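You operate a simulated robot arm through the tools that you are given. There is no shell and no other tool.

The job below is to be done with a simulated robot arm. You get a single attempt, and the scene is never put back.

TASK
Slide the cream card to the stops, crease it and fold it shut.
Fine: creasing bar back in its holder before the fold; no cracked card.

The check looks at the end state, three seconds after you hand in, the way a careful person would. Anything else that was tipped, shoved, dropped, spilled or broken makes it a failure. Flat cloth is picked up by pressing the open fingertips on it (5 to 10 N) and closing them slowly along it; thin cloth reads only 2 to 8 mm in the jaws.

THE ROBOT
A 5-joint arm with a two-finger parallel gripper, fixed in place. Base frame: the origin is on the floor under the middle of its stand, x ahead of it, y to its left, z up. Units: mm, rad, N and s.
It reaches about 1134 mm from its shoulder. Its first joint turns from -2.601 to 2.601 rad. Payload 1.57 kg.
The tool frame sits at the grasp point between the pads (the TCP): z along the fingers, y along the line on which they close. The tips reach 30 mm beyond it. Largest opening 110 mm; finger width 24, thickness 12; the body of the gripper, 48 by 112 mm, starts 78 mm behind the TCP.
Orientation is that of the tool frame in the base frame, as a unit quaternion [x, y, z, w]. With the fingers straight down and closing along the base's y, the tool's x points along the base's -x, its y along +y and its z along -z.

THE INTERFACE
- The arm moves only by the tool servo_tool. Its argument "motion" is a list of rows, each an object (a shift or turn left out is 0, a gripper value left out holds the last) with "delta_pos": the shift along the tool's x, y, z in mm, a list of three; "dr": the turn, a rotation vector about the tool's x, y, z in rad, a list of three; "gripper": the gripper command, from -1 (shut) to 1 (fully open), values between in proportion. In form: [{"delta_pos": [tx, ty, tz], "dr": [ax, ay, az], "gripper": gripper}, ...]. A call has 1 to 20 rows; each row is the pose to reach, as a shift and turn from the pose commanded when the call began, along the tool's axes at that moment. Rows are played at 5 a second. More than 50 mm and 0.15 rad between two rows, or a gripper value outside its range, and nothing of the call is played. Where a pose cannot be reached the arm comes as near as it can. A force on the tool above 40 N (or 10 N above the force at the start of the call, whichever is more), or a blocked arm, ends the call early, and 0.2 s more pass. The fingers move at their own pace (about 72 mm/s each) and stop on an object; they squeeze with about 40 N. The grip force told is the motor's: it shows also when the fingers shut on nothing. Time passes only in rows, and 0.2 s behind the last, so rows that repeat a pose let the fingers close. It gives the time, the measured TCP pose, the force on the tool (base axes), the opening and the grip force at its end, in the units of the frame above (readings bear some noise), with the torque about the TCP (base axes, N m) and any sound that the robot's microphone picked up.
- Cameras (640 x 400 px; columns grow to the right, rows downward): "scene" is fixed at [225.4, -491.7, 1461.5]; the picture's right is [-0.39, 0.92, 0.00], its down [0.72, 0.30, -0.63] and it looks along [-0.58, -0.25, -0.78] (base axes); focal length 267 px, centre (320, 200). "wrist" rides on the gripper at [70, 16, -141] in the tool frame; the picture's right is [-0.23, 0.97, 0.00], its down [-0.85, -0.20, -0.48] and it looks along [-0.47, -0.11, 0.88] (tool axes); focal length 222 px, centre (320, 200). There is no depth. A picture from a camera that has moved, and an enlarged one, comes with that camera's place and axes in the base frame and with its lens. The place of the scene camera against the robot may be out by one fixed shift of up to 18 mm in any direction.
- capture(camera): a new picture of that camera. No time passes.
- raise_lower(by): slides the trunk up (or, below 0, down) by that many mm; the arm rides with it, the base frame stays. It gives what a move gives, with no picture.
- inspect(camera, box): a new picture of the part [left, top, right, bottom] of that camera's present view, enlarged. No time passes.
- job_done(): hands the job in; it is judged then, once.

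Places have to be worked out from the pictures, the camera data and where the tool is seen. Open the gripper and draw the arm clear of the work before you hand the job in, unless the task says otherwise.

The tools are called after "Call:" as a command line: name --argument value ..., lists and objects as JSON in quotes. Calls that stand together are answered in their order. servo_tool: Moves the arm, as the interface text tells. Its arguments: {"type":"object","properties":{"motion":{"type":"array","items":{"type":"object","properties":{"delta_pos":{"type":"array","items":{"type":"number"}},"dr":{"type":"array","items":{"type":"number"}},"gripper":{"type":"number"}}}}},"required":["motion"]} The other tools are called the same way: raise_lower (by) moves the trunk up or down; capture (camera) takes a picture; inspect (camera, box) takes an enlarged picture of a part of a camera's view; job_done () hands the job in.

At the start:

```text
clock: 0.0
ee_pos: [-114.1, -579.4, 1220.5]
tcp_rot: [-0.001, 1.0, 0.001, 0.001]
force: [0.2, 1.1, -0.7]
ft_torque: [0.02, 0.01, 0.01]
grip_width: 109.9
grip_force: 0.1
trunk travel left (down, up): [-954.0, 16.0]
```

scene: 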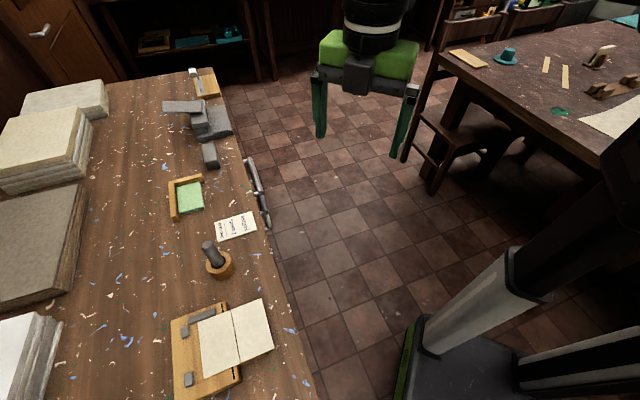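
wrist: 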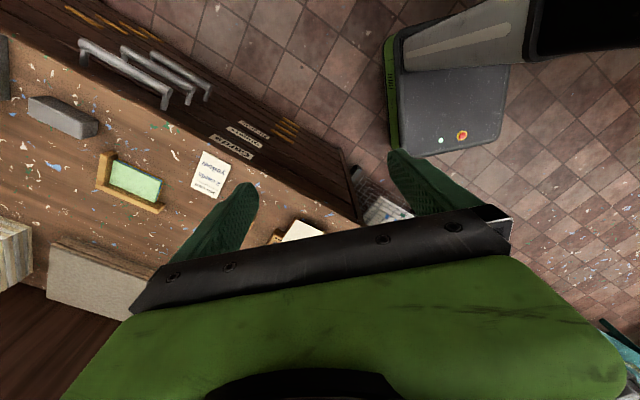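

I start by enlarging parts of the scene view to identify the board, card, stops, creasing bar and the note on the bench.

Call:
inspect --camera "scene" --box '[150, 280, 310, 400]'

Call:
inspect --camera "scene" --box '[150, 160, 310, 290]'

Call:
inspect --camera "scene" --box '[205, 205, 265, 250]'

Call:
inspect --camera "scene" --box '[130, 50, 290, 170]'

Call:
inspect --camera "wrist" --box '[180, 140, 260, 200]'

```text
3.33 times, centred on (230, 340) of scene
camera zoom: at [225.4, -491.7, 1461.5], right [-0.39, 0.92, 0.0], down [0.72, 0.3, -0.63], along [-0.58, -0.25, -0.78], focal length 890 px, centre (620, -267)
```

zoom: 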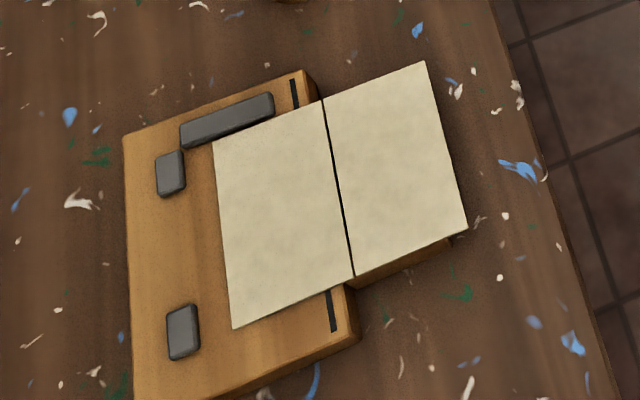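

```text
3.08 times, centred on (230, 225) of scene
camera zoom: at [225.4, -491.7, 1461.5], right [-0.39, 0.92, 0.0], down [0.72, 0.3, -0.63], along [-0.58, -0.25, -0.78], focal length 821 px, centre (597, 123)
```

zoom: 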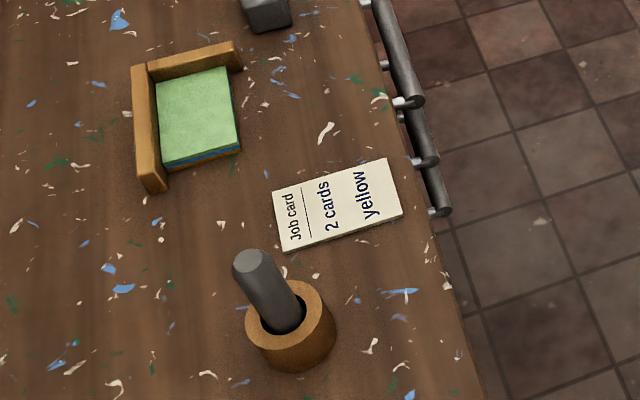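

```text
8.89 times, centred on (235, 228) of scene
camera zoom: at [225.4, -491.7, 1461.5], right [-0.39, 0.92, 0.0], down [0.72, 0.3, -0.63], along [-0.58, -0.25, -0.78], focal length 2373 px, centre (1076, -44)
```

zoom: 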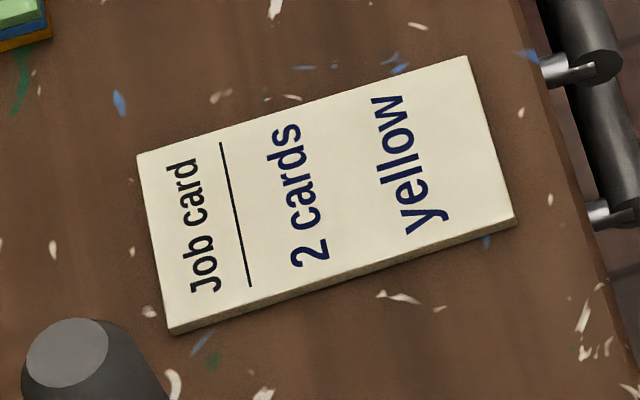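

```text
3.33 times, centred on (210, 110) of scene
camera zoom: at [225.4, -491.7, 1461.5], right [-0.39, 0.92, 0.0], down [0.72, 0.3, -0.63], along [-0.58, -0.25, -0.78], focal length 890 px, centre (687, 500)
```

zoom: 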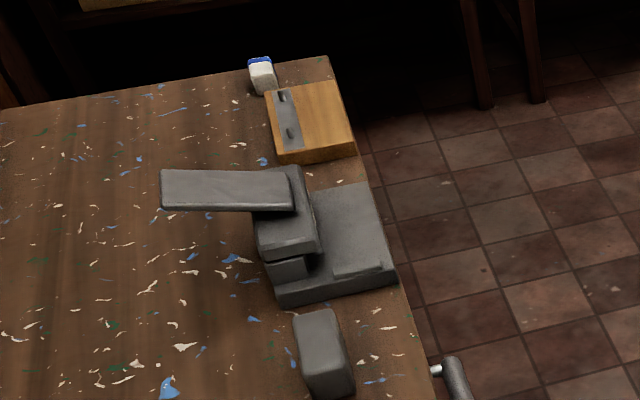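

```text
6.67 times, centred on (220, 170) of wrist
camera zoom: at [-185.7, -564.3, 1362.2], right [0.23, 0.97, 0.0], down [0.85, -0.2, 0.48], along [0.47, -0.11, -0.88], focal length 1481 px, centre (987, 400)
```

zoom: 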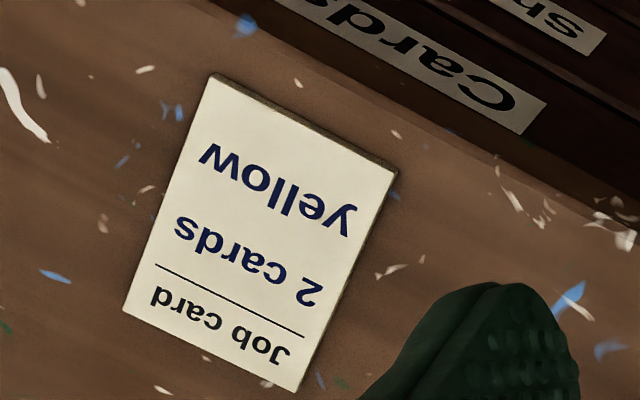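

The scene shows a grooved board with a side bar and two end nubs as stops. The cream card on it has its mark right of the groove, and the creasing bar stands in a round wooden holder. From the two views I put the bench top at about z≈860 and the board near (190,-720). I'll move the gripper over the board, well above it, to look with the wrist camera.

Call:
servo_tool --motion '[{"delta_pos": [-40, -20, 0]}, {"delta_pos": [-80, -40, 0]}, {"delta_pos": [-120, -60, 0]}, {"delta_pos": [-160, -80, 0]}, {"delta_pos": [-200, -95, 0]}, {"delta_pos": [-240, -110, 0]}, {"delta_pos": [-270, -125, 0]}, {"delta_pos": [-280, -130, 0]}]'

Call:
capture --camera "wrist"

Call:
capture --camera "scene"

```text
clock: 1.8
ee_pos: [165.5, -706.7, 1220.2]
tcp_rot: [0.0, 1.0, 0.0, 0.0]
force: [0.5, -0.3, 0.0]
ft_torque: [0.01, -0.04, 0.01]
grip_width: 109.8
grip_force: 0.1
trunk travel left (down, up): [-954.0, 16.0]
```

```text
taken
camera wrist: at [94.8, -692.7, 1362.3], right [0.23, 0.97, 0.0], down [0.85, -0.2, 0.48], along [0.47, -0.11, -0.88], focal length 222 px, centre (320, 200)
```

wrist: 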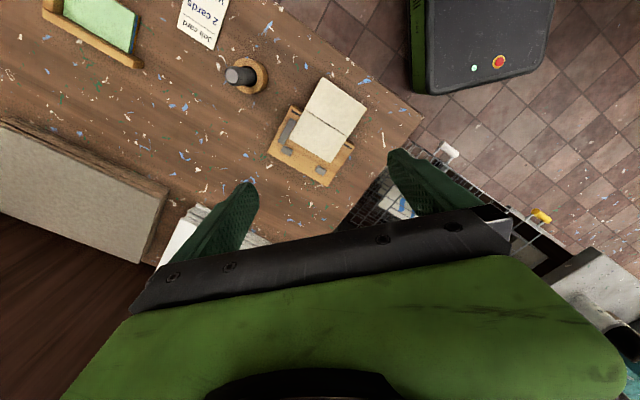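

```text
taken
```

scene: 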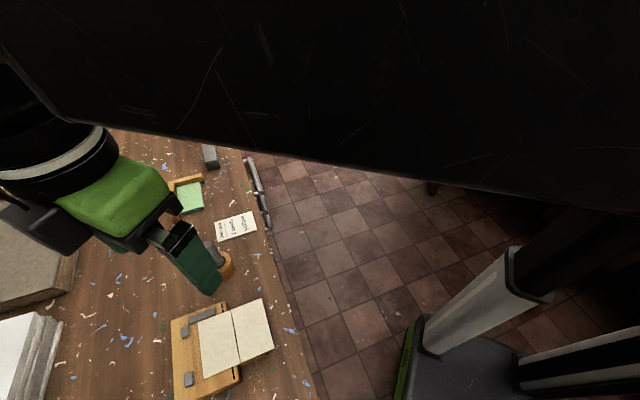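

The wrist camera now sees the board, holder and job card together. I'll enlarge these parts.

Call:
inspect --camera "wrist" --box '[255, 70, 375, 190]'

Call:
inspect --camera "wrist" --box '[205, 40, 285, 110]'

```text
3.33 times, centred on (315, 130) of wrist
camera zoom: at [94.8, -692.7, 1362.3], right [0.23, 0.97, 0.0], down [0.85, -0.2, 0.48], along [0.47, -0.11, -0.88], focal length 740 px, centre (337, 433)
```

zoom: 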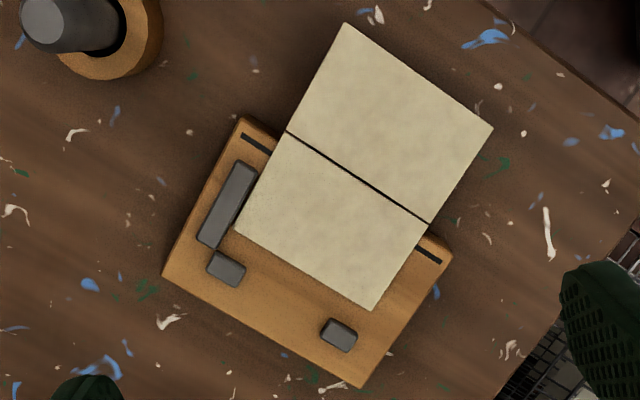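

```text
5.71 times, centred on (245, 75) of wrist
camera zoom: at [94.8, -692.7, 1362.3], right [0.23, 0.97, 0.0], down [0.85, -0.2, 0.48], along [0.47, -0.11, -0.88], focal length 1269 px, centre (749, 914)
```

zoom: 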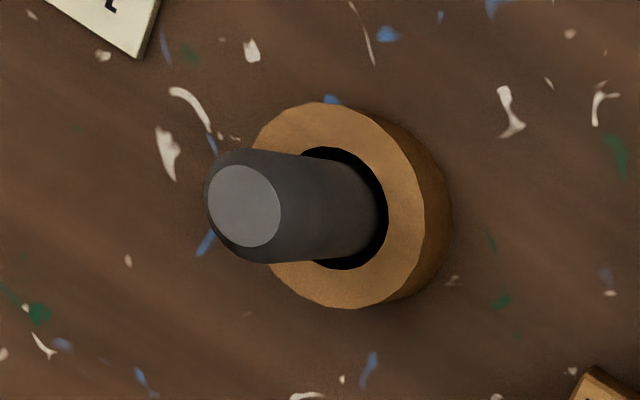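

From the wrist views I put the board at about 45°, with corners near (127,-756), (236,-651), (310,-727) and (204,-833). The card is about 102×131 mm and needs to move about 18 mm toward the nubs and 5 mm toward the side bar. I'll zoom in on the outer half to see what supports it.

Call:
inspect --camera "scene" --box '[220, 295, 280, 370]'

Call:
inspect --camera "scene" --box '[165, 295, 250, 395]'

Call:
inspect --camera "scene" --box '[195, 230, 245, 285]'

```text
5.33 times, centred on (250, 332) of scene
camera zoom: at [225.4, -491.7, 1461.5], right [-0.39, 0.92, 0.0], down [0.72, 0.3, -0.63], along [-0.58, -0.25, -0.78], focal length 1424 px, centre (693, -507)
```

zoom: 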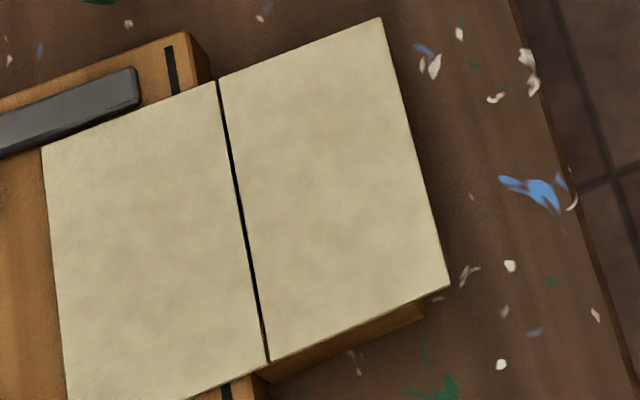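

```text
4.00 times, centred on (208, 345) of scene
camera zoom: at [225.4, -491.7, 1461.5], right [-0.39, 0.92, 0.0], down [0.72, 0.3, -0.63], along [-0.58, -0.25, -0.78], focal length 1068 px, centre (770, -380)
```

zoom: 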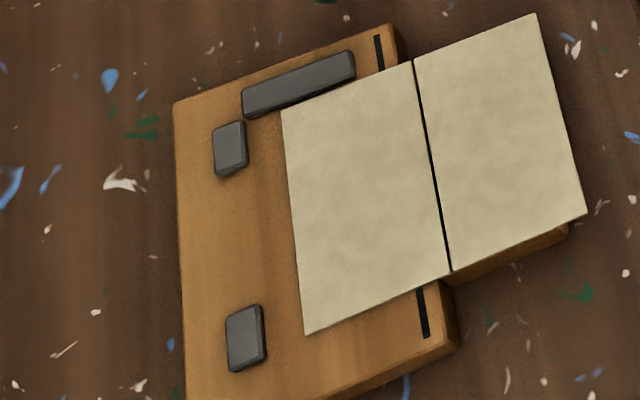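

```text
7.27 times, centred on (220, 258) of scene
camera zoom: at [225.4, -491.7, 1461.5], right [-0.39, 0.92, 0.0], down [0.72, 0.3, -0.63], along [-0.58, -0.25, -0.78], focal length 1942 px, centre (1047, -218)
```

zoom: 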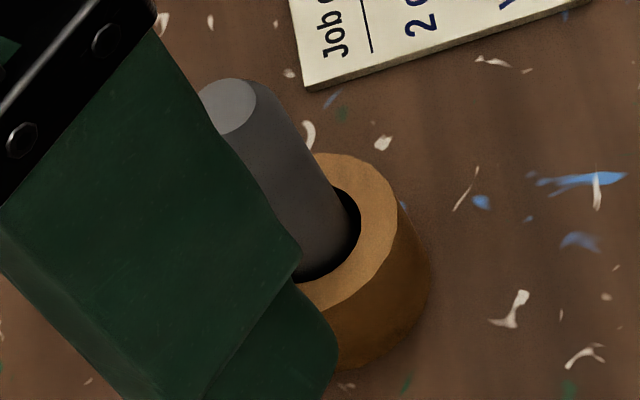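

A wooden tongue runs under the outer half, apparently slightly narrower and shorter than the card. I'll yaw the tool by 45° to line up with the board and come down to z≈1050 for a closer look.

Call:
servo_tool --motion '[{"delta_pos": [-1, -2, 28], "dr": [0, 0, 0.131]}, {"delta_pos": [-2, -4, 57], "dr": [0, 0, 0.262]}, {"delta_pos": [-3, -6, 85], "dr": [0, 0, 0.393]}, {"delta_pos": [-4, -7, 113], "dr": [0, 0, 0.524]}, {"delta_pos": [-5, -9, 142], "dr": [0, 0, 0.655]}, {"delta_pos": [-6.5, -10.3, 170], "dr": [0, 0, 0.785]}, {"delta_pos": [-6.5, -10.3, 170], "dr": [0, 0, 0.785]}]'

Call:
capture --camera "wrist"

Call:
capture --camera "scene"

```text
clock: 3.4
ee_pos: [168.8, -716.8, 1219.6]
tcp_rot: [0.383, 0.924, 0.0, 0.0]
force: [-0.2, -0.5, -0.4]
ft_torque: [0.0, -0.02, 0.01]
grip_width: 109.9
grip_force: 0.0
out of reach, approached as far as the arm can: row 1, 2, 3, 4, 5, 6, 7
trunk travel left (down, up): [-954.0, 16.0]
```

```text
taken
camera wrist: at [130.1, -656.2, 1362.2], right [0.85, 0.53, 0.0], down [0.46, -0.75, 0.48], along [0.25, -0.41, -0.88], focal length 222 px, centre (320, 200)
```

wrist: 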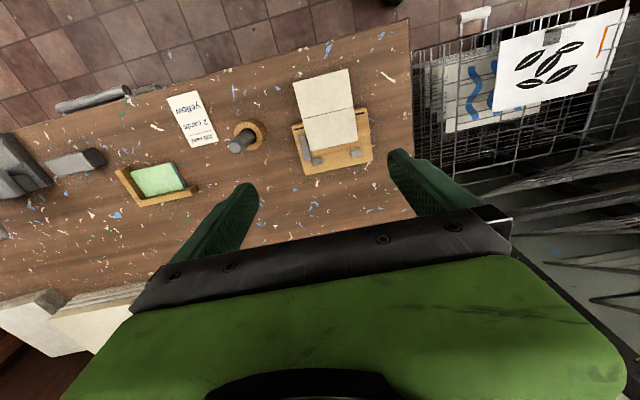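

```text
taken
```

scene: 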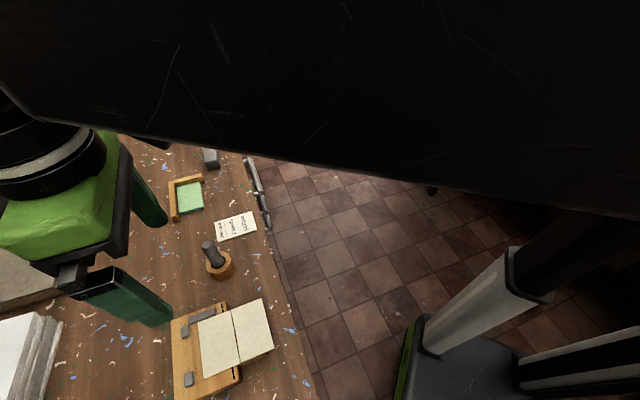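

The arm itself can't go lower with the tool vertical, so the trunk has to do it. The path below is clear, so I'll lower the trunk by 170 mm and look again.

Call:
raise_lower --by -170

Call:
capture --camera "wrist"

Call:
capture --camera "scene"

```text
clock: 5.3
ee_pos: [168.8, -715.5, 1050.3]
tcp_rot: [0.383, 0.924, -0.001, 0.0]
force: [-0.5, -0.3, 1.2]
ft_torque: [0.0, 0.02, -0.04]
grip_width: 110.2
grip_force: 0.2
trunk travel left (down, up): [-784.0, 186.0]
```

```text
taken
camera wrist: at [130.0, -656.1, 1192.3], right [0.85, 0.53, 0.0], down [0.46, -0.75, 0.48], along [0.25, -0.41, -0.88], focal length 222 px, centre (320, 200)
```

wrist: 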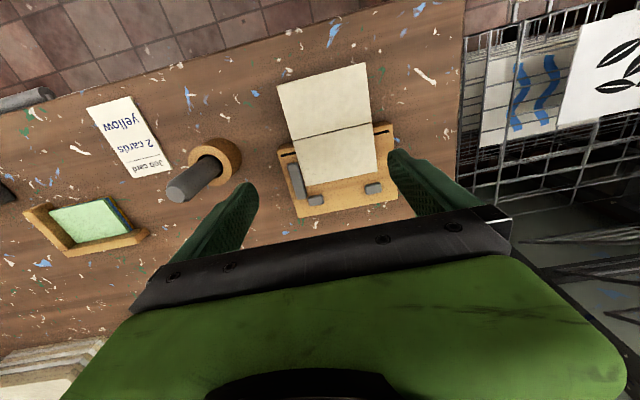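

```text
taken
```

scene: 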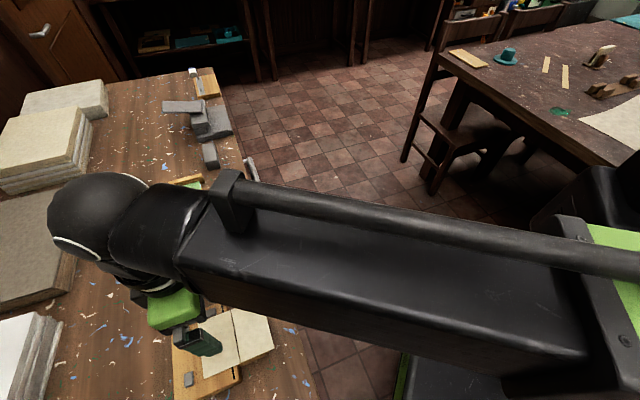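

Now the board is close. I'll enlarge the card, its tongue and the creasing bar.

Call:
inspect --camera "wrist" --box '[265, 55, 405, 225]'

Call:
inspect --camera "wrist" --box '[265, 55, 345, 135]'

Call:
inspect --camera "wrist" --box '[150, 125, 260, 215]'

```text
2.35 times, centred on (335, 140) of wrist
camera zoom: at [130.0, -656.1, 1192.3], right [0.85, 0.53, 0.0], down [0.46, -0.75, 0.48], along [0.25, -0.41, -0.88], focal length 523 px, centre (285, 341)
```

zoom: 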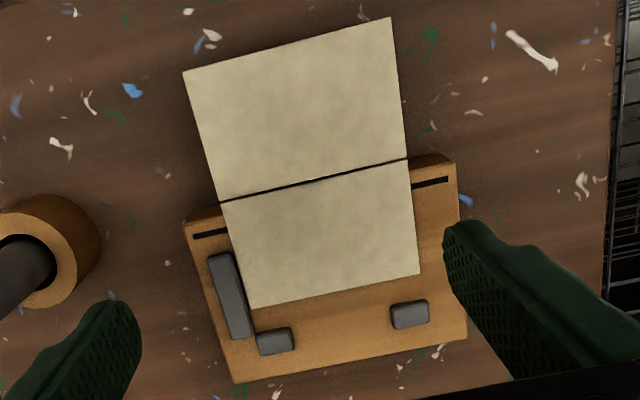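

```text
5.00 times, centred on (305, 95) of wrist
camera zoom: at [130.0, -656.1, 1192.3], right [0.85, 0.53, 0.0], down [0.46, -0.75, 0.48], along [0.25, -0.41, -0.88], focal length 1111 px, centre (395, 725)
```

zoom: 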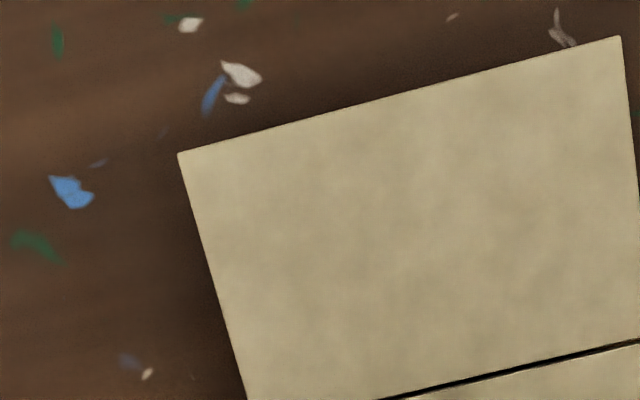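

```text
4.44 times, centred on (205, 170) of wrist
camera zoom: at [130.0, -656.1, 1192.3], right [0.85, 0.53, 0.0], down [0.46, -0.75, 0.48], along [0.25, -0.41, -0.88], focal length 987 px, centre (831, 333)
```

zoom: 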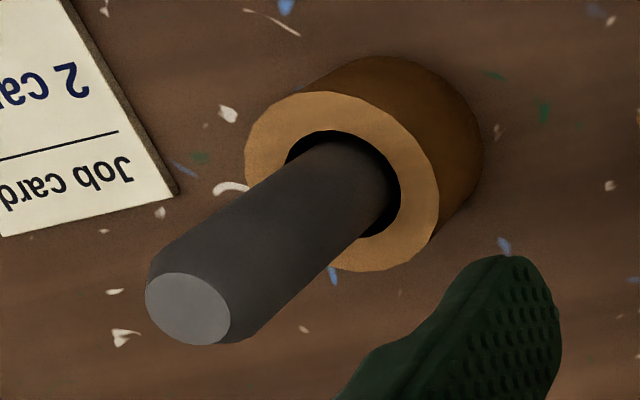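

The card is about 100×130 mm and aligned with the board at 45°. In board coordinates (a along 45°, b along -45°) it needs roughly Δa≈-3.5 and Δb≈+16. To see what's under the outer half, I'll back off toward the robot side with the arm raised, then tilt the tool so the camera looks more horizontally.

Call:
servo_tool --motion '[{"delta_pos": [32, 14, -14], "dr": [0, 0, 0.115]}, {"delta_pos": [64, 29, -28], "dr": [0, 0, 0.23]}, {"delta_pos": [96, 43, -43], "dr": [0, 0, 0.345]}, {"delta_pos": [128, 57, -57], "dr": [0, 0, 0.461]}, {"delta_pos": [159.4, 71.8, -71], "dr": [0, 0, 0.576]}, {"delta_pos": [159.4, 71.8, -71], "dr": [0, 0, 0.576]}]'

Call:
servo_tool --motion '[{"dr": [0, -0.125, 0]}, {"dr": [0, -0.25, 0]}, {"dr": [0, -0.375, 0]}, {"dr": [0, -0.5, 0]}, {"dr": [0, -0.5, 0]}]'

Call:
raise_lower --by -120

Call:
capture --camera "wrist"

Call:
capture --camera "scene"

```text
clock: 6.7
ee_pos: [107.3, -555.3, 1050.8]
tcp_rot: [0.63, 0.777, 0.0, 0.0]
force: [0.0, 0.3, -0.1]
ft_torque: [0.02, 0.01, 0.02]
grip_width: 110.0
grip_force: 0.0
out of reach, approached as far as the arm can: row 1, 2, 3, 4, 5, 6
trunk travel left (down, up): [-784.0, 186.0]
```

```text
clock: 7.9
ee_pos: [115.7, -634.5, 1079.8]
tcp_rot: [0.61, 0.753, -0.155, 0.192]
force: [-0.4, 0.7, 0.2]
ft_torque: [0.0, 0.0, 0.0]
grip_width: 109.9
grip_force: 0.0
out of reach, approached as far as the arm can: row 2, 3, 4, 5
trunk travel left (down, up): [-784.0, 186.0]
```

```text
clock: 9.4
ee_pos: [115.4, -633.2, 958.7]
tcp_rot: [0.61, 0.753, -0.155, 0.192]
force: [0.7, 0.3, -0.7]
ft_torque: [0.0, 0.02, 0.01]
grip_width: 109.9
grip_force: 0.0
trunk travel left (down, up): [-664.0, 306.0]
```

```text
taken
camera wrist: at [103.3, -505.2, 1050.7], right [0.99, 0.01, 0.11], down [-0.09, -0.55, 0.83], along [0.07, -0.83, -0.55], focal length 222 px, centre (320, 200)
```

wrist: 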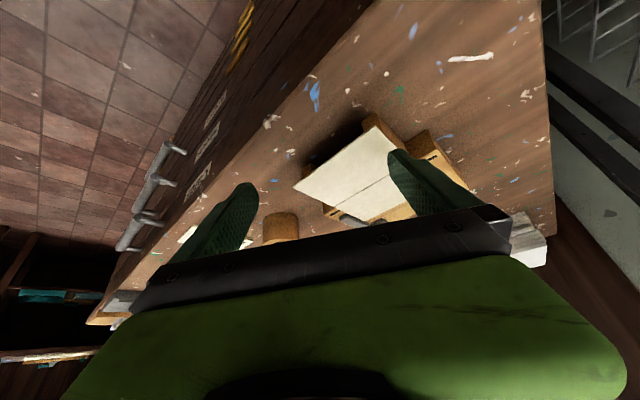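

```text
taken
```

scene: 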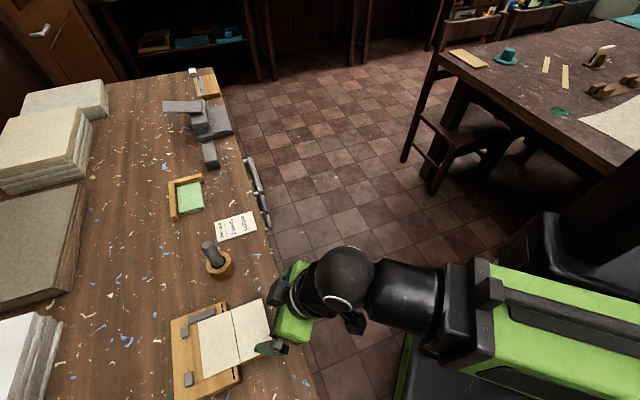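

The z position evidently can't be changed by the arm, only by the trunk (plus tilt effects), and the outward tilt moved the TCP over the card's outer edge at z≈959. Nothing has been touched. I'll zoom in here to see under the card's edge.

Call:
inspect --camera "wrist" --box '[260, 90, 480, 240]'

Call:
inspect --camera "wrist" --box '[280, 100, 400, 200]'

Call:
inspect --camera "scene" --box '[190, 270, 310, 390]'

```text
2.67 times, centred on (370, 165) of wrist
camera zoom: at [103.3, -505.2, 1050.7], right [0.99, 0.01, 0.11], down [-0.09, -0.55, 0.83], along [0.07, -0.83, -0.55], focal length 592 px, centre (187, 293)
```

zoom: 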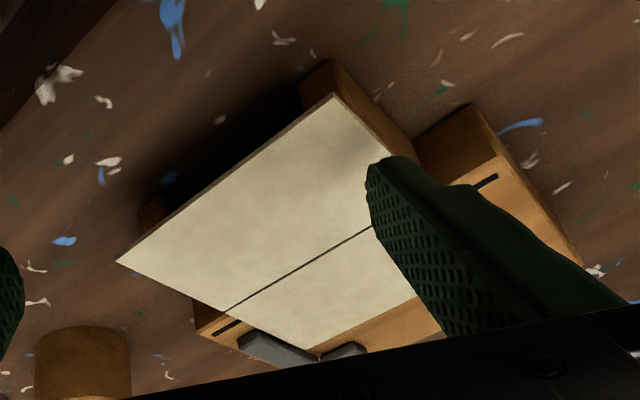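

```text
4.00 times, centred on (340, 150) of wrist
camera zoom: at [103.3, -505.2, 1050.7], right [0.99, 0.01, 0.11], down [-0.09, -0.55, 0.83], along [0.07, -0.83, -0.55], focal length 888 px, centre (240, 400)
```

zoom: 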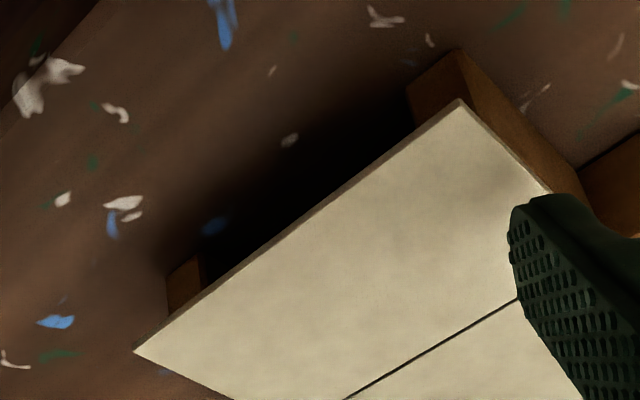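

```text
3.33 times, centred on (250, 330) of scene
camera zoom: at [225.4, -491.7, 1461.5], right [-0.39, 0.92, 0.0], down [0.72, 0.3, -0.63], along [-0.58, -0.25, -0.78], focal length 890 px, centre (553, -233)
```

zoom: 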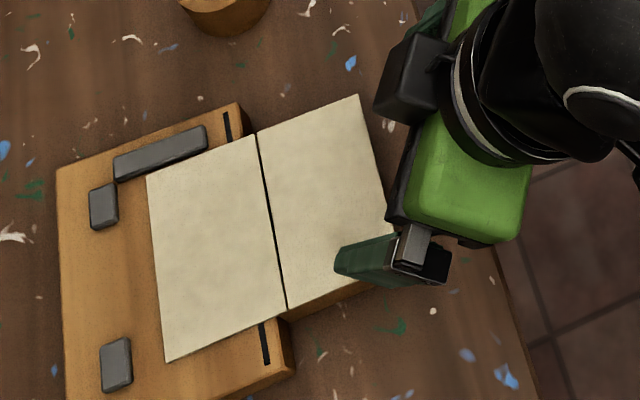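

That view is very useful: the outer half rests on two rails with an open gap between them, so a finger can get under it from the front. I'll raise the trunk 150 mm and bring the tool back to vertical.

Call:
raise_lower --by 150

Call:
servo_tool --motion '[{"dr": [0, 0.125, 0], "gripper": 1}, {"dr": [0, 0.25, 0]}, {"dr": [0, 0.375, 0]}, {"dr": [0, 0.5, 0]}, {"dr": [0, 0.5, 0]}]'

```text
clock: 11.2
ee_pos: [115.7, -634.3, 1109.8]
tcp_rot: [0.61, 0.753, -0.155, 0.191]
force: [0.3, -1.3, -1.0]
ft_torque: [0.01, 0.0, -0.02]
grip_width: 110.0
grip_force: 0.0
trunk travel left (down, up): [-814.0, 156.0]
```

```text
clock: 12.4
ee_pos: [115.1, -632.2, 1080.8]
tcp_rot: [0.63, 0.777, 0.0, -0.002]
force: [0.1, 0.9, 0.1]
ft_torque: [0.05, -0.01, -0.02]
grip_width: 110.0
grip_force: 0.1
out of reach, approached as far as the arm can: row 1, 2, 3, 4, 5
trunk travel left (down, up): [-814.0, 156.0]
```

The commanded pose resets to the measured one, which is good to know. Next I'll yaw back to the board's alignment and test at this safe height whether the wrist can tilt along the board's b direction, which isn't radial.

Call:
servo_tool --motion '[{"dr": [0, 0, -0.144]}, {"dr": [0, 0, -0.288]}, {"dr": [0, 0, -0.432]}, {"dr": [0, 0, -0.576]}, {"dr": [0, 0, -0.576]}]'

Call:
servo_tool --motion '[{"dr": [0, -0.1, 0]}, {"dr": [0, -0.2, 0]}, {"dr": [0, -0.3, 0]}, {"dr": [0, -0.3, 0]}]'

```text
clock: 13.6
ee_pos: [114.8, -634.3, 1081.2]
tcp_rot: [0.382, 0.924, 0.001, -0.001]
force: [0.1, -0.7, -0.4]
ft_torque: [0.01, 0.0, 0.01]
grip_width: 109.8
grip_force: 0.1
trunk travel left (down, up): [-814.0, 156.0]
```

```text
clock: 14.6
ee_pos: [115.9, -635.6, 1090.6]
tcp_rot: [0.378, 0.914, -0.057, 0.139]
force: [-0.3, -0.2, -0.3]
ft_torque: [0.02, -0.05, 0.01]
grip_width: 110.0
grip_force: 0.0
out of reach, approached as far as the arm can: row 2, 3, 4
trunk travel left (down, up): [-814.0, 156.0]
```

Tilting works in any direction, with z simply following the tilt. Now I'll straighten up, close the fingers and move above the middle of the card's inner half (197,-722).

Call:
servo_tool --motion '[{"dr": [0, 0.1, 0], "gripper": -1}, {"dr": [0, 0.2, 0]}, {"dr": [0, 0.3, 0]}, {"dr": [0, 0.3, 0]}, {"dr": [0, 0.3, 0]}]'

Call:
servo_tool --motion '[{"delta_pos": [-40, -1, 0]}, {"delta_pos": [-80, -2, 0]}, {"delta_pos": [-119, -4, 0]}, {"delta_pos": [-119, -4, 0]}]'

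Call:
raise_lower --by -110

Call:
capture --camera "wrist"

Call:
inspect --camera "scene" --box '[160, 270, 310, 400]'

```text
clock: 15.8
ee_pos: [114.7, -634.8, 1080.5]
tcp_rot: [0.383, 0.924, 0.002, 0.0]
force: [-0.1, -0.3, 0.0]
ft_torque: [-0.03, 0.02, 0.01]
grip_width: 0.2
grip_force: 21.3
out of reach, approached as far as the arm can: row 1, 2, 3, 4, 5
trunk travel left (down, up): [-814.0, 156.0]
```

```text
clock: 16.8
ee_pos: [193.9, -722.8, 1079.8]
tcp_rot: [0.383, 0.924, 0.001, 0.0]
force: [0.7, -0.1, -0.9]
ft_torque: [0.01, 0.01, 0.01]
grip_width: 0.0
grip_force: 20.9
trunk travel left (down, up): [-814.0, 156.0]
```

```text
clock: 18.2
ee_pos: [194.2, -722.7, 970.3]
tcp_rot: [0.382, 0.924, 0.002, 0.0]
force: [0.6, -0.4, -0.4]
ft_torque: [0.0, -0.01, 0.02]
grip_width: 0.0
grip_force: 21.4
trunk travel left (down, up): [-704.0, 266.0]
```

```text
taken
camera wrist: at [154.8, -663.6, 1112.4], right [0.85, 0.53, 0.0], down [0.46, -0.75, 0.48], along [0.25, -0.4, -0.88], focal length 222 px, centre (320, 200)
```

wrist: 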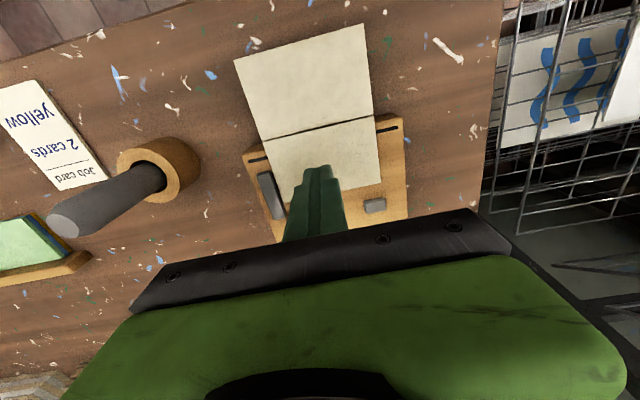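

```text
3.08 times, centred on (235, 335) of scene
camera zoom: at [225.4, -491.7, 1461.5], right [-0.39, 0.92, 0.0], down [0.72, 0.3, -0.63], along [-0.58, -0.25, -0.78], focal length 821 px, centre (582, -215)
```

zoom: 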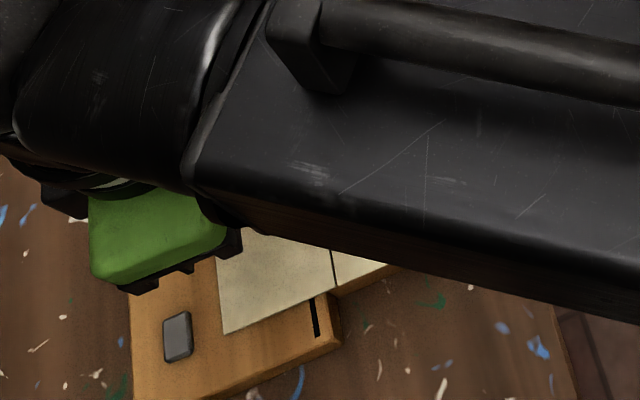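

The closed fingertips are above the inner half, about 30 mm over it. I'll go down in small steps and watch the force for first contact.

Call:
raise_lower --by -18

Call:
raise_lower --by -4

Call:
raise_lower --by -3

Call:
inspect --camera "wrist" --box '[230, 100, 430, 240]'

```text
clock: 18.8
ee_pos: [193.4, -722.9, 953.1]
tcp_rot: [0.383, 0.924, 0.002, -0.001]
force: [0.1, -0.1, 0.0]
ft_torque: [0.02, -0.02, -0.02]
grip_width: 0.0
grip_force: 21.6
trunk travel left (down, up): [-686.0, 284.0]
```

```text
clock: 19.4
ee_pos: [193.6, -722.8, 948.2]
tcp_rot: [0.384, 0.923, 0.001, -0.001]
force: [0.1, -0.1, -1.2]
ft_torque: [0.01, 0.02, 0.01]
grip_width: 0.0
grip_force: 21.3
trunk travel left (down, up): [-682.0, 288.0]
```

```text
clock: 19.9
ee_pos: [192.6, -723.4, 945.5]
tcp_rot: [0.383, 0.924, 0.001, -0.001]
force: [-0.6, 0.3, 0.6]
ft_torque: [0.03, -0.02, -0.01]
grip_width: 0.1
grip_force: 20.9
trunk travel left (down, up): [-679.0, 291.0]
```

```text
2.86 times, centred on (330, 170) of wrist
camera zoom: at [154.9, -663.6, 1087.4], right [0.85, 0.53, 0.0], down [0.46, -0.75, 0.48], along [0.25, -0.4, -0.88], focal length 635 px, centre (291, 286)
```

zoom: 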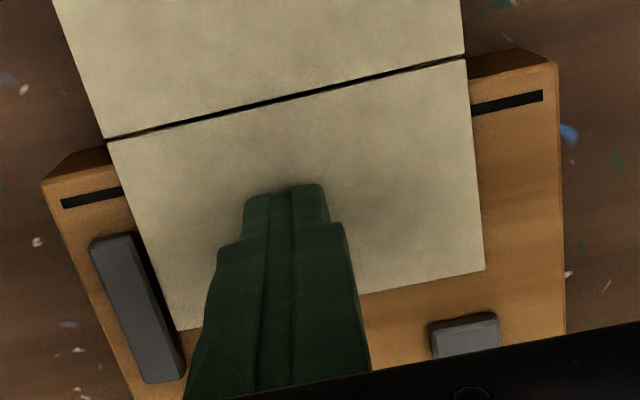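

Still no contact, with the tips at z≈915. I'll keep stepping down.

Call:
raise_lower --by -3

Call:
raise_lower --by -2

Call:
raise_lower --by -2

```text
clock: 20.4
ee_pos: [193.8, -722.5, 942.8]
tcp_rot: [0.382, 0.924, 0.001, 0.0]
force: [1.0, -1.9, 6.5]
ft_torque: [-0.09, 0.01, 0.02]
grip_width: 0.0
grip_force: 21.3
trunk travel left (down, up): [-676.0, 294.0]
```

```text
clock: 20.9
ee_pos: [194.1, -721.9, 941.7]
tcp_rot: [0.383, 0.924, 0.0, 0.001]
force: [3.2, -13.4, 37.9]
ft_torque: [-0.31, -0.03, 0.06]
grip_width: 0.1
grip_force: 21.2
trunk travel left (down, up): [-674.0, 296.0]
```

```text
clock: 21.2
ee_pos: [194.0, -722.4, 942.1]
tcp_rot: [0.382, 0.924, -0.001, 0.002]
force: [1.2, -1.3, 31.7]
ft_torque: [0.07, 0.07, 0.03]
grip_width: 0.1
grip_force: 20.7
trunk travel left (down, up): [-674.0, 296.0]
stopped: the force on the tool passed its limit at 56 N (the readings are from after the stop); the commanded pose is now the measured one
```

Contact came with the card top at z≈913; the last steps pressed harder than I wanted (peak 56 N). I'll ease up 2 mm to get back to a light press of about 6 N.

Call:
raise_lower --by 1.7

Call:
inspect --camera "wrist" --box '[230, 60, 430, 240]'

```text
clock: 21.8
ee_pos: [192.9, -722.0, 942.8]
tcp_rot: [0.383, 0.924, 0.0, 0.001]
force: [-1.4, 5.3, 7.9]
ft_torque: [0.15, 0.06, 0.0]
grip_width: 0.0
grip_force: 20.7
trunk travel left (down, up): [-675.0, 295.0]
```

```text
2.22 times, centred on (330, 150) of wrist
camera zoom: at [154.7, -663.0, 1084.4], right [0.85, 0.53, 0.0], down [0.46, -0.74, 0.48], along [0.25, -0.41, -0.88], focal length 494 px, centre (298, 311)
```

zoom: 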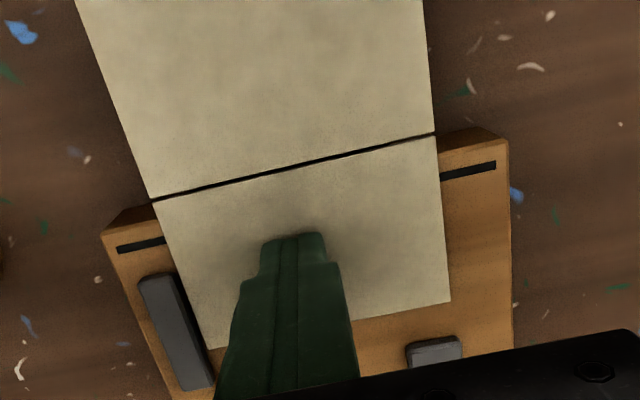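

Measured at this height, the crease mark is at b≈615 and the groove at b≈630, so I need about 15 mm toward the nubs and about 3 mm toward the side bar. With the press at about 8 N, I'll drag 12 mm toward the nubs first and check that the card follows.

Call:
servo_tool --motion '[{"delta_pos": [-2, 0, 0]}, {"delta_pos": [-4, 0, 0]}, {"delta_pos": [-6, 0, 0]}, {"delta_pos": [-8, 0, 0]}, {"delta_pos": [-10, 0, 0]}, {"delta_pos": [-12, 0, 0]}]'

Call:
inspect --camera "wrist" --box '[230, 60, 430, 240]'

```text
clock: 23.2
ee_pos: [202.1, -731.8, 941.8]
tcp_rot: [0.382, 0.924, 0.0, 0.001]
force: [-3.1, 2.7, 6.7]
ft_torque: [0.08, 0.1, 0.01]
grip_width: 0.0
grip_force: 21.2
trunk travel left (down, up): [-675.0, 295.0]
```

```text
2.22 times, centred on (330, 150) of wrist
camera zoom: at [163.0, -671.5, 1084.4], right [0.85, 0.53, 0.0], down [0.46, -0.74, 0.48], along [0.25, -0.41, -0.88], focal length 494 px, centre (298, 311)
```

zoom: 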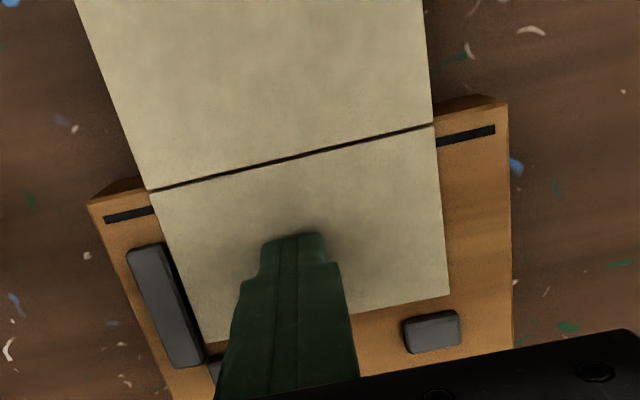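

The card follows with a little slip: the mark is now about 6 mm short of the groove. I'll press a touch harder and continue 8 mm toward the nubs, with a small shift toward the side bar.

Call:
raise_lower --by -0.3

Call:
servo_tool --motion '[{"delta_pos": [-1.5, -0.5, 0]}, {"delta_pos": [-3, -1.5, 0]}, {"delta_pos": [-4.5, -2.5, 0]}, {"delta_pos": [-6, -3.5, 0]}, {"delta_pos": [-7.5, -4, 0]}]'

Call:
inspect --camera "wrist" --box '[230, 60, 430, 240]'

```text
clock: 23.7
ee_pos: [202.0, -731.8, 941.6]
tcp_rot: [0.383, 0.924, -0.001, 0.001]
force: [-0.9, -0.2, 10.6]
ft_torque: [-0.01, 0.07, 0.04]
grip_width: 0.0
grip_force: 21.4
trunk travel left (down, up): [-675.0, 295.0]
```

```text
clock: 24.9
ee_pos: [204.1, -740.0, 942.8]
tcp_rot: [0.383, 0.924, -0.002, 0.001]
force: [-1.2, 4.0, 8.9]
ft_torque: [0.2, 0.06, -0.04]
grip_width: 0.0
grip_force: 21.0
trunk travel left (down, up): [-675.0, 295.0]
```

```text
2.22 times, centred on (330, 150) of wrist
camera zoom: at [165.5, -679.5, 1084.3], right [0.85, 0.53, 0.0], down [0.46, -0.74, 0.48], along [0.25, -0.41, -0.88], focal length 494 px, centre (298, 311)
```

zoom: 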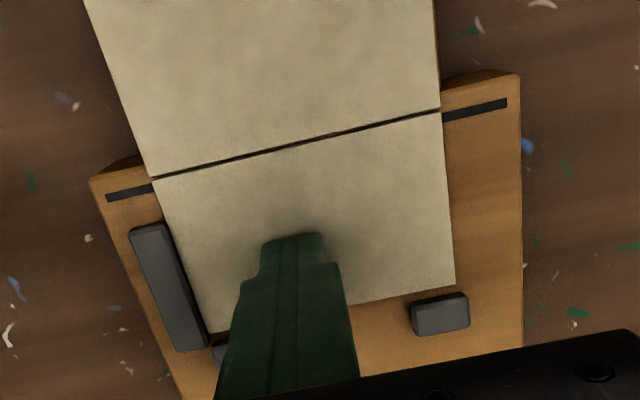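

Now the mark is about 2.7 mm from the groove, with about 3 mm left to both the nubs and the side bar. I'll continue diagonally.

Call:
servo_tool --motion '[{"delta_pos": [-1.5, -1, 0]}, {"delta_pos": [-3, -2, 0]}, {"delta_pos": [-4, -3.5, 0]}, {"delta_pos": [-5, -5, 0]}]'

Call:
inspect --camera "wrist" --box '[230, 60, 430, 240]'

```text
clock: 25.9
ee_pos: [204.7, -746.1, 942.0]
tcp_rot: [0.382, 0.924, 0.001, 0.001]
force: [1.8, 4.9, 8.3]
ft_torque: [0.18, 0.0, -0.02]
grip_width: 0.0
grip_force: 21.1
trunk travel left (down, up): [-675.0, 295.0]
```

```text
2.22 times, centred on (330, 150) of wrist
camera zoom: at [165.6, -686.6, 1084.3], right [0.85, 0.53, 0.0], down [0.46, -0.74, 0.48], along [0.25, -0.41, -0.88], focal length 494 px, centre (298, 311)
```

zoom: 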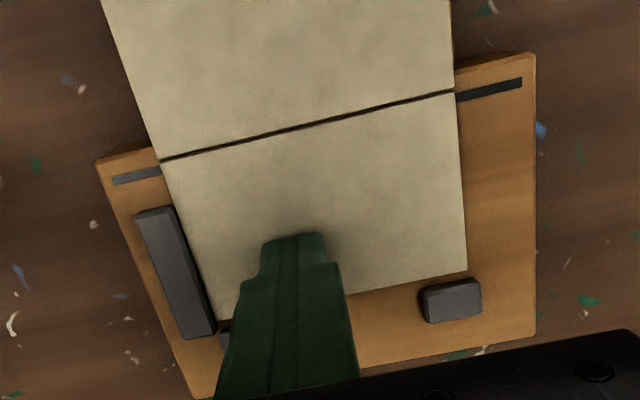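

The card has turned slightly: its left end is about 3 mm short of the groove line and its right end about 1.3 mm. I'll lift off, reposition the fingertips nearer the side-bar end, and drag again from there.

Call:
raise_lower --by 8

Call:
servo_tool --motion '[{"delta_pos": [8, -7, 0]}, {"delta_pos": [18, -15, 0]}, {"delta_pos": [18, -15, 0]}]'

Call:
inspect --camera "wrist" --box '[230, 60, 430, 240]'

```text
clock: 26.4
ee_pos: [204.8, -747.7, 949.7]
tcp_rot: [0.382, 0.924, 0.0, 0.001]
force: [0.4, -0.4, 0.1]
ft_torque: [-0.04, -0.02, -0.01]
grip_width: 0.1
grip_force: 21.4
trunk travel left (down, up): [-683.0, 287.0]
```

```text
clock: 27.2
ee_pos: [181.0, -745.3, 949.9]
tcp_rot: [0.383, 0.924, 0.0, 0.0]
force: [0.6, -0.2, -0.2]
ft_torque: [0.0, 0.01, -0.04]
grip_width: 0.0
grip_force: 21.2
trunk travel left (down, up): [-683.0, 287.0]
```

```text
2.22 times, centred on (330, 150) of wrist
camera zoom: at [142.2, -684.9, 1091.6], right [0.85, 0.53, 0.0], down [0.46, -0.74, 0.48], along [0.25, -0.41, -0.88], focal length 494 px, centre (298, 311)
```

zoom: 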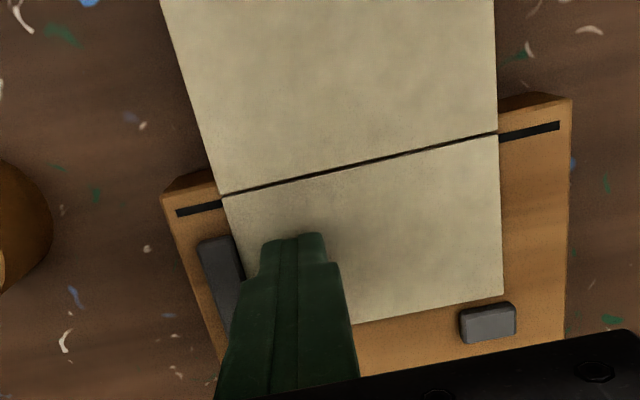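

The fingertips are now over the left part of the inner half (a≈-399, b≈655). I'll press again lightly and drag toward the nubs.

Call:
raise_lower --by -7.5

Call:
raise_lower --by -0.6

```text
clock: 27.8
ee_pos: [181.0, -744.5, 943.2]
tcp_rot: [0.383, 0.924, 0.0, 0.001]
force: [0.3, -0.7, 5.3]
ft_torque: [-0.01, 0.03, -0.04]
grip_width: 0.0
grip_force: 21.4
trunk travel left (down, up): [-676.0, 294.0]
```

```text
clock: 28.3
ee_pos: [180.5, -744.7, 942.5]
tcp_rot: [0.382, 0.924, -0.002, 0.0]
force: [0.6, -3.1, 12.8]
ft_torque: [-0.07, 0.01, -0.04]
grip_width: 0.0
grip_force: 21.1
trunk travel left (down, up): [-675.0, 295.0]
```

The press is at about 12 N. Now I'll drag 6 mm toward the nubs with 1 mm toward the bar.

Call:
servo_tool --motion '[{"delta_pos": [-1.5, 0, 0]}, {"delta_pos": [-3, 0, 0]}, {"delta_pos": [-4.5, -0.5, 0]}, {"delta_pos": [-6, -1, 0]}]'

Call:
inspect --camera "wrist" --box '[230, 60, 430, 240]'

```text
clock: 29.3
ee_pos: [183.7, -749.6, 942.9]
tcp_rot: [0.382, 0.924, -0.001, 0.0]
force: [-3.3, 5.6, 9.9]
ft_torque: [0.18, 0.07, 0.04]
grip_width: 0.0
grip_force: 21.7
trunk travel left (down, up): [-675.0, 295.0]
```

```text
2.22 times, centred on (330, 150) of wrist
camera zoom: at [145.4, -688.8, 1084.3], right [0.85, 0.53, 0.0], down [0.46, -0.74, 0.48], along [0.25, -0.41, -0.88], focal length 494 px, centre (298, 311)
```

zoom: 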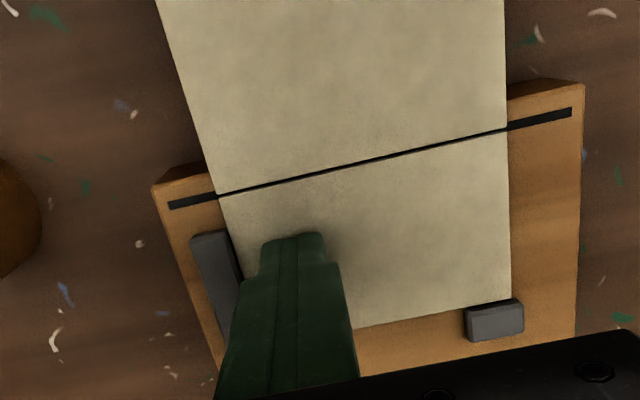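

The mark now lines up with the groove at both ends and the card's lower edge is at the nubs. A few more millimetres toward the side bar, keeping slight pressure toward the nubs, should seat it.

Call:
servo_tool --motion '[{"delta_pos": [-0.5, -1, 0]}, {"delta_pos": [-1, -2, 0]}, {"delta_pos": [-1.5, -3, 0]}, {"delta_pos": [-2.5, -4, 0]}]'

Call:
inspect --camera "wrist" --box '[230, 60, 430, 240]'

```text
clock: 30.3
ee_pos: [182.8, -752.7, 942.1]
tcp_rot: [0.382, 0.924, -0.001, 0.001]
force: [1.6, 7.0, 9.7]
ft_torque: [0.19, -0.04, -0.02]
grip_width: 0.0
grip_force: 20.7
trunk travel left (down, up): [-675.0, 295.0]
```

```text
2.22 times, centred on (330, 150) of wrist
camera zoom: at [144.7, -694.1, 1084.3], right [0.85, 0.53, 0.0], down [0.46, -0.74, 0.48], along [0.25, -0.41, -0.88], focal length 494 px, centre (298, 311)
```

zoom: 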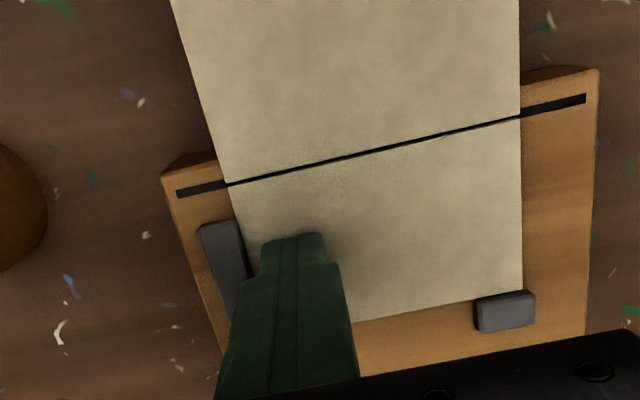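

It looks seated. I'll lift off and step aside for an unobstructed look.

Call:
raise_lower --by 30

Call:
servo_tool --motion '[{"delta_pos": [-30, 15, 0]}, {"delta_pos": [-60, 30, 0]}, {"delta_pos": [-90, 45, 0]}, {"delta_pos": [-90, 45, 0]}]'

Call:
inspect --camera "wrist" --box '[200, 0, 440, 200]'

Call:
inspect --camera "wrist" --box '[215, 80, 335, 180]'

```text
clock: 31.1
ee_pos: [183.2, -755.5, 972.0]
tcp_rot: [0.382, 0.924, 0.0, 0.001]
force: [0.3, 0.6, 0.2]
ft_torque: [0.0, -0.04, -0.03]
grip_width: 0.0
grip_force: 21.7
trunk travel left (down, up): [-705.0, 265.0]
```

```text
clock: 32.0
ee_pos: [278.6, -786.6, 972.3]
tcp_rot: [0.383, 0.924, 0.001, 0.002]
force: [0.5, 0.6, 0.9]
ft_torque: [-0.03, -0.01, -0.01]
grip_width: 0.1
grip_force: 21.5
trunk travel left (down, up): [-705.0, 265.0]
```

```text
2.00 times, centred on (320, 100) of wrist
camera zoom: at [240.3, -727.6, 1113.6], right [0.85, 0.53, 0.0], down [0.46, -0.75, 0.48], along [0.25, -0.41, -0.88], focal length 444 px, centre (320, 400)
```

zoom: 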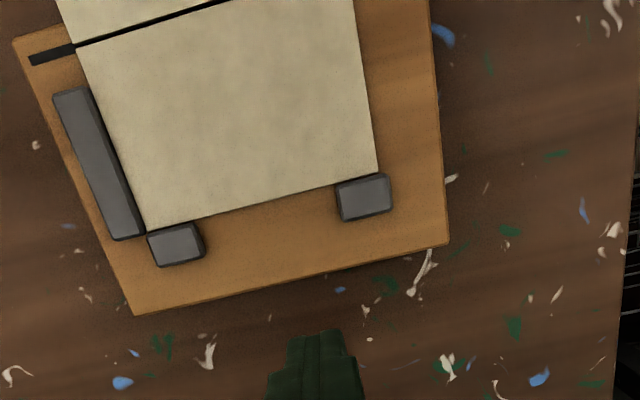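

```text
4.00 times, centred on (275, 130) of wrist
camera zoom: at [240.3, -727.6, 1113.6], right [0.85, 0.53, 0.0], down [0.46, -0.75, 0.48], along [0.25, -0.41, -0.88], focal length 888 px, centre (500, 480)
```

zoom: 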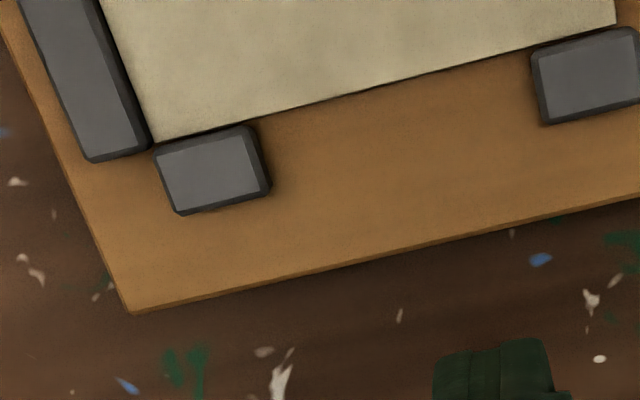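

The card's lower edge sits against both nubs, its side against the bar, and its mark runs along the groove. From two views I put the creasing bar upright at about (63.6,-811), top z≈1004, with its holder ring top at z≈927. I'll go up, move over it and open the gripper.

Call:
raise_lower --by 90

Call:
servo_tool --motion '[{"delta_pos": [27, -34, 0], "gripper": 1}, {"delta_pos": [54, -68, 0]}, {"delta_pos": [81, -102, 0]}, {"delta_pos": [108, -136, 0]}, {"delta_pos": [134.6, -169.3, 0]}, {"delta_pos": [134.6, -169.3, 0]}]'

Call:
capture --camera "wrist"

Call:
capture --camera "scene"

```text
clock: 33.3
ee_pos: [278.9, -786.8, 1061.3]
tcp_rot: [0.383, 0.924, 0.0, 0.001]
force: [-0.4, -0.3, 0.3]
ft_torque: [0.0, -0.02, -0.03]
grip_width: 0.2
grip_force: 21.0
trunk travel left (down, up): [-795.0, 175.0]
```

```text
clock: 34.7
ee_pos: [64.0, -810.9, 1062.5]
tcp_rot: [0.382, 0.924, 0.0, 0.001]
force: [-0.1, 0.3, -0.6]
ft_torque: [-0.01, -0.03, 0.01]
grip_width: 109.9
grip_force: 0.0
trunk travel left (down, up): [-795.0, 175.0]
```

```text
taken
camera wrist: at [25.3, -750.5, 1203.5], right [0.85, 0.53, 0.0], down [0.46, -0.74, 0.48], along [0.25, -0.41, -0.88], focal length 222 px, centre (320, 200)
```

wrist: 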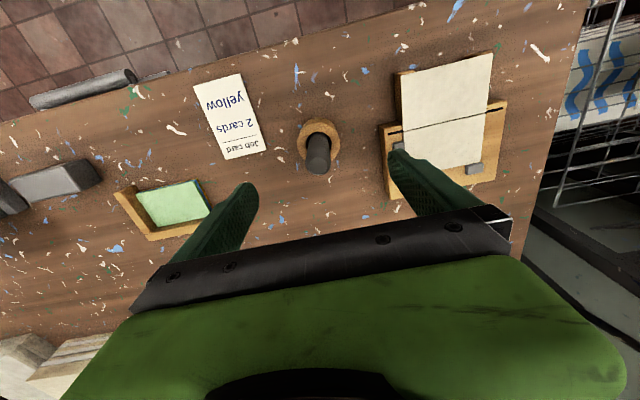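

```text
taken
```

scene: 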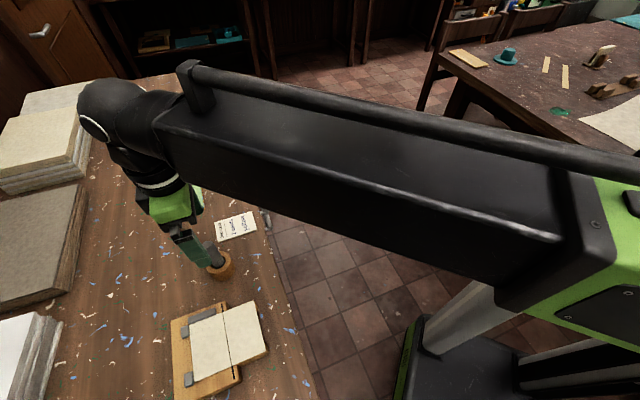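

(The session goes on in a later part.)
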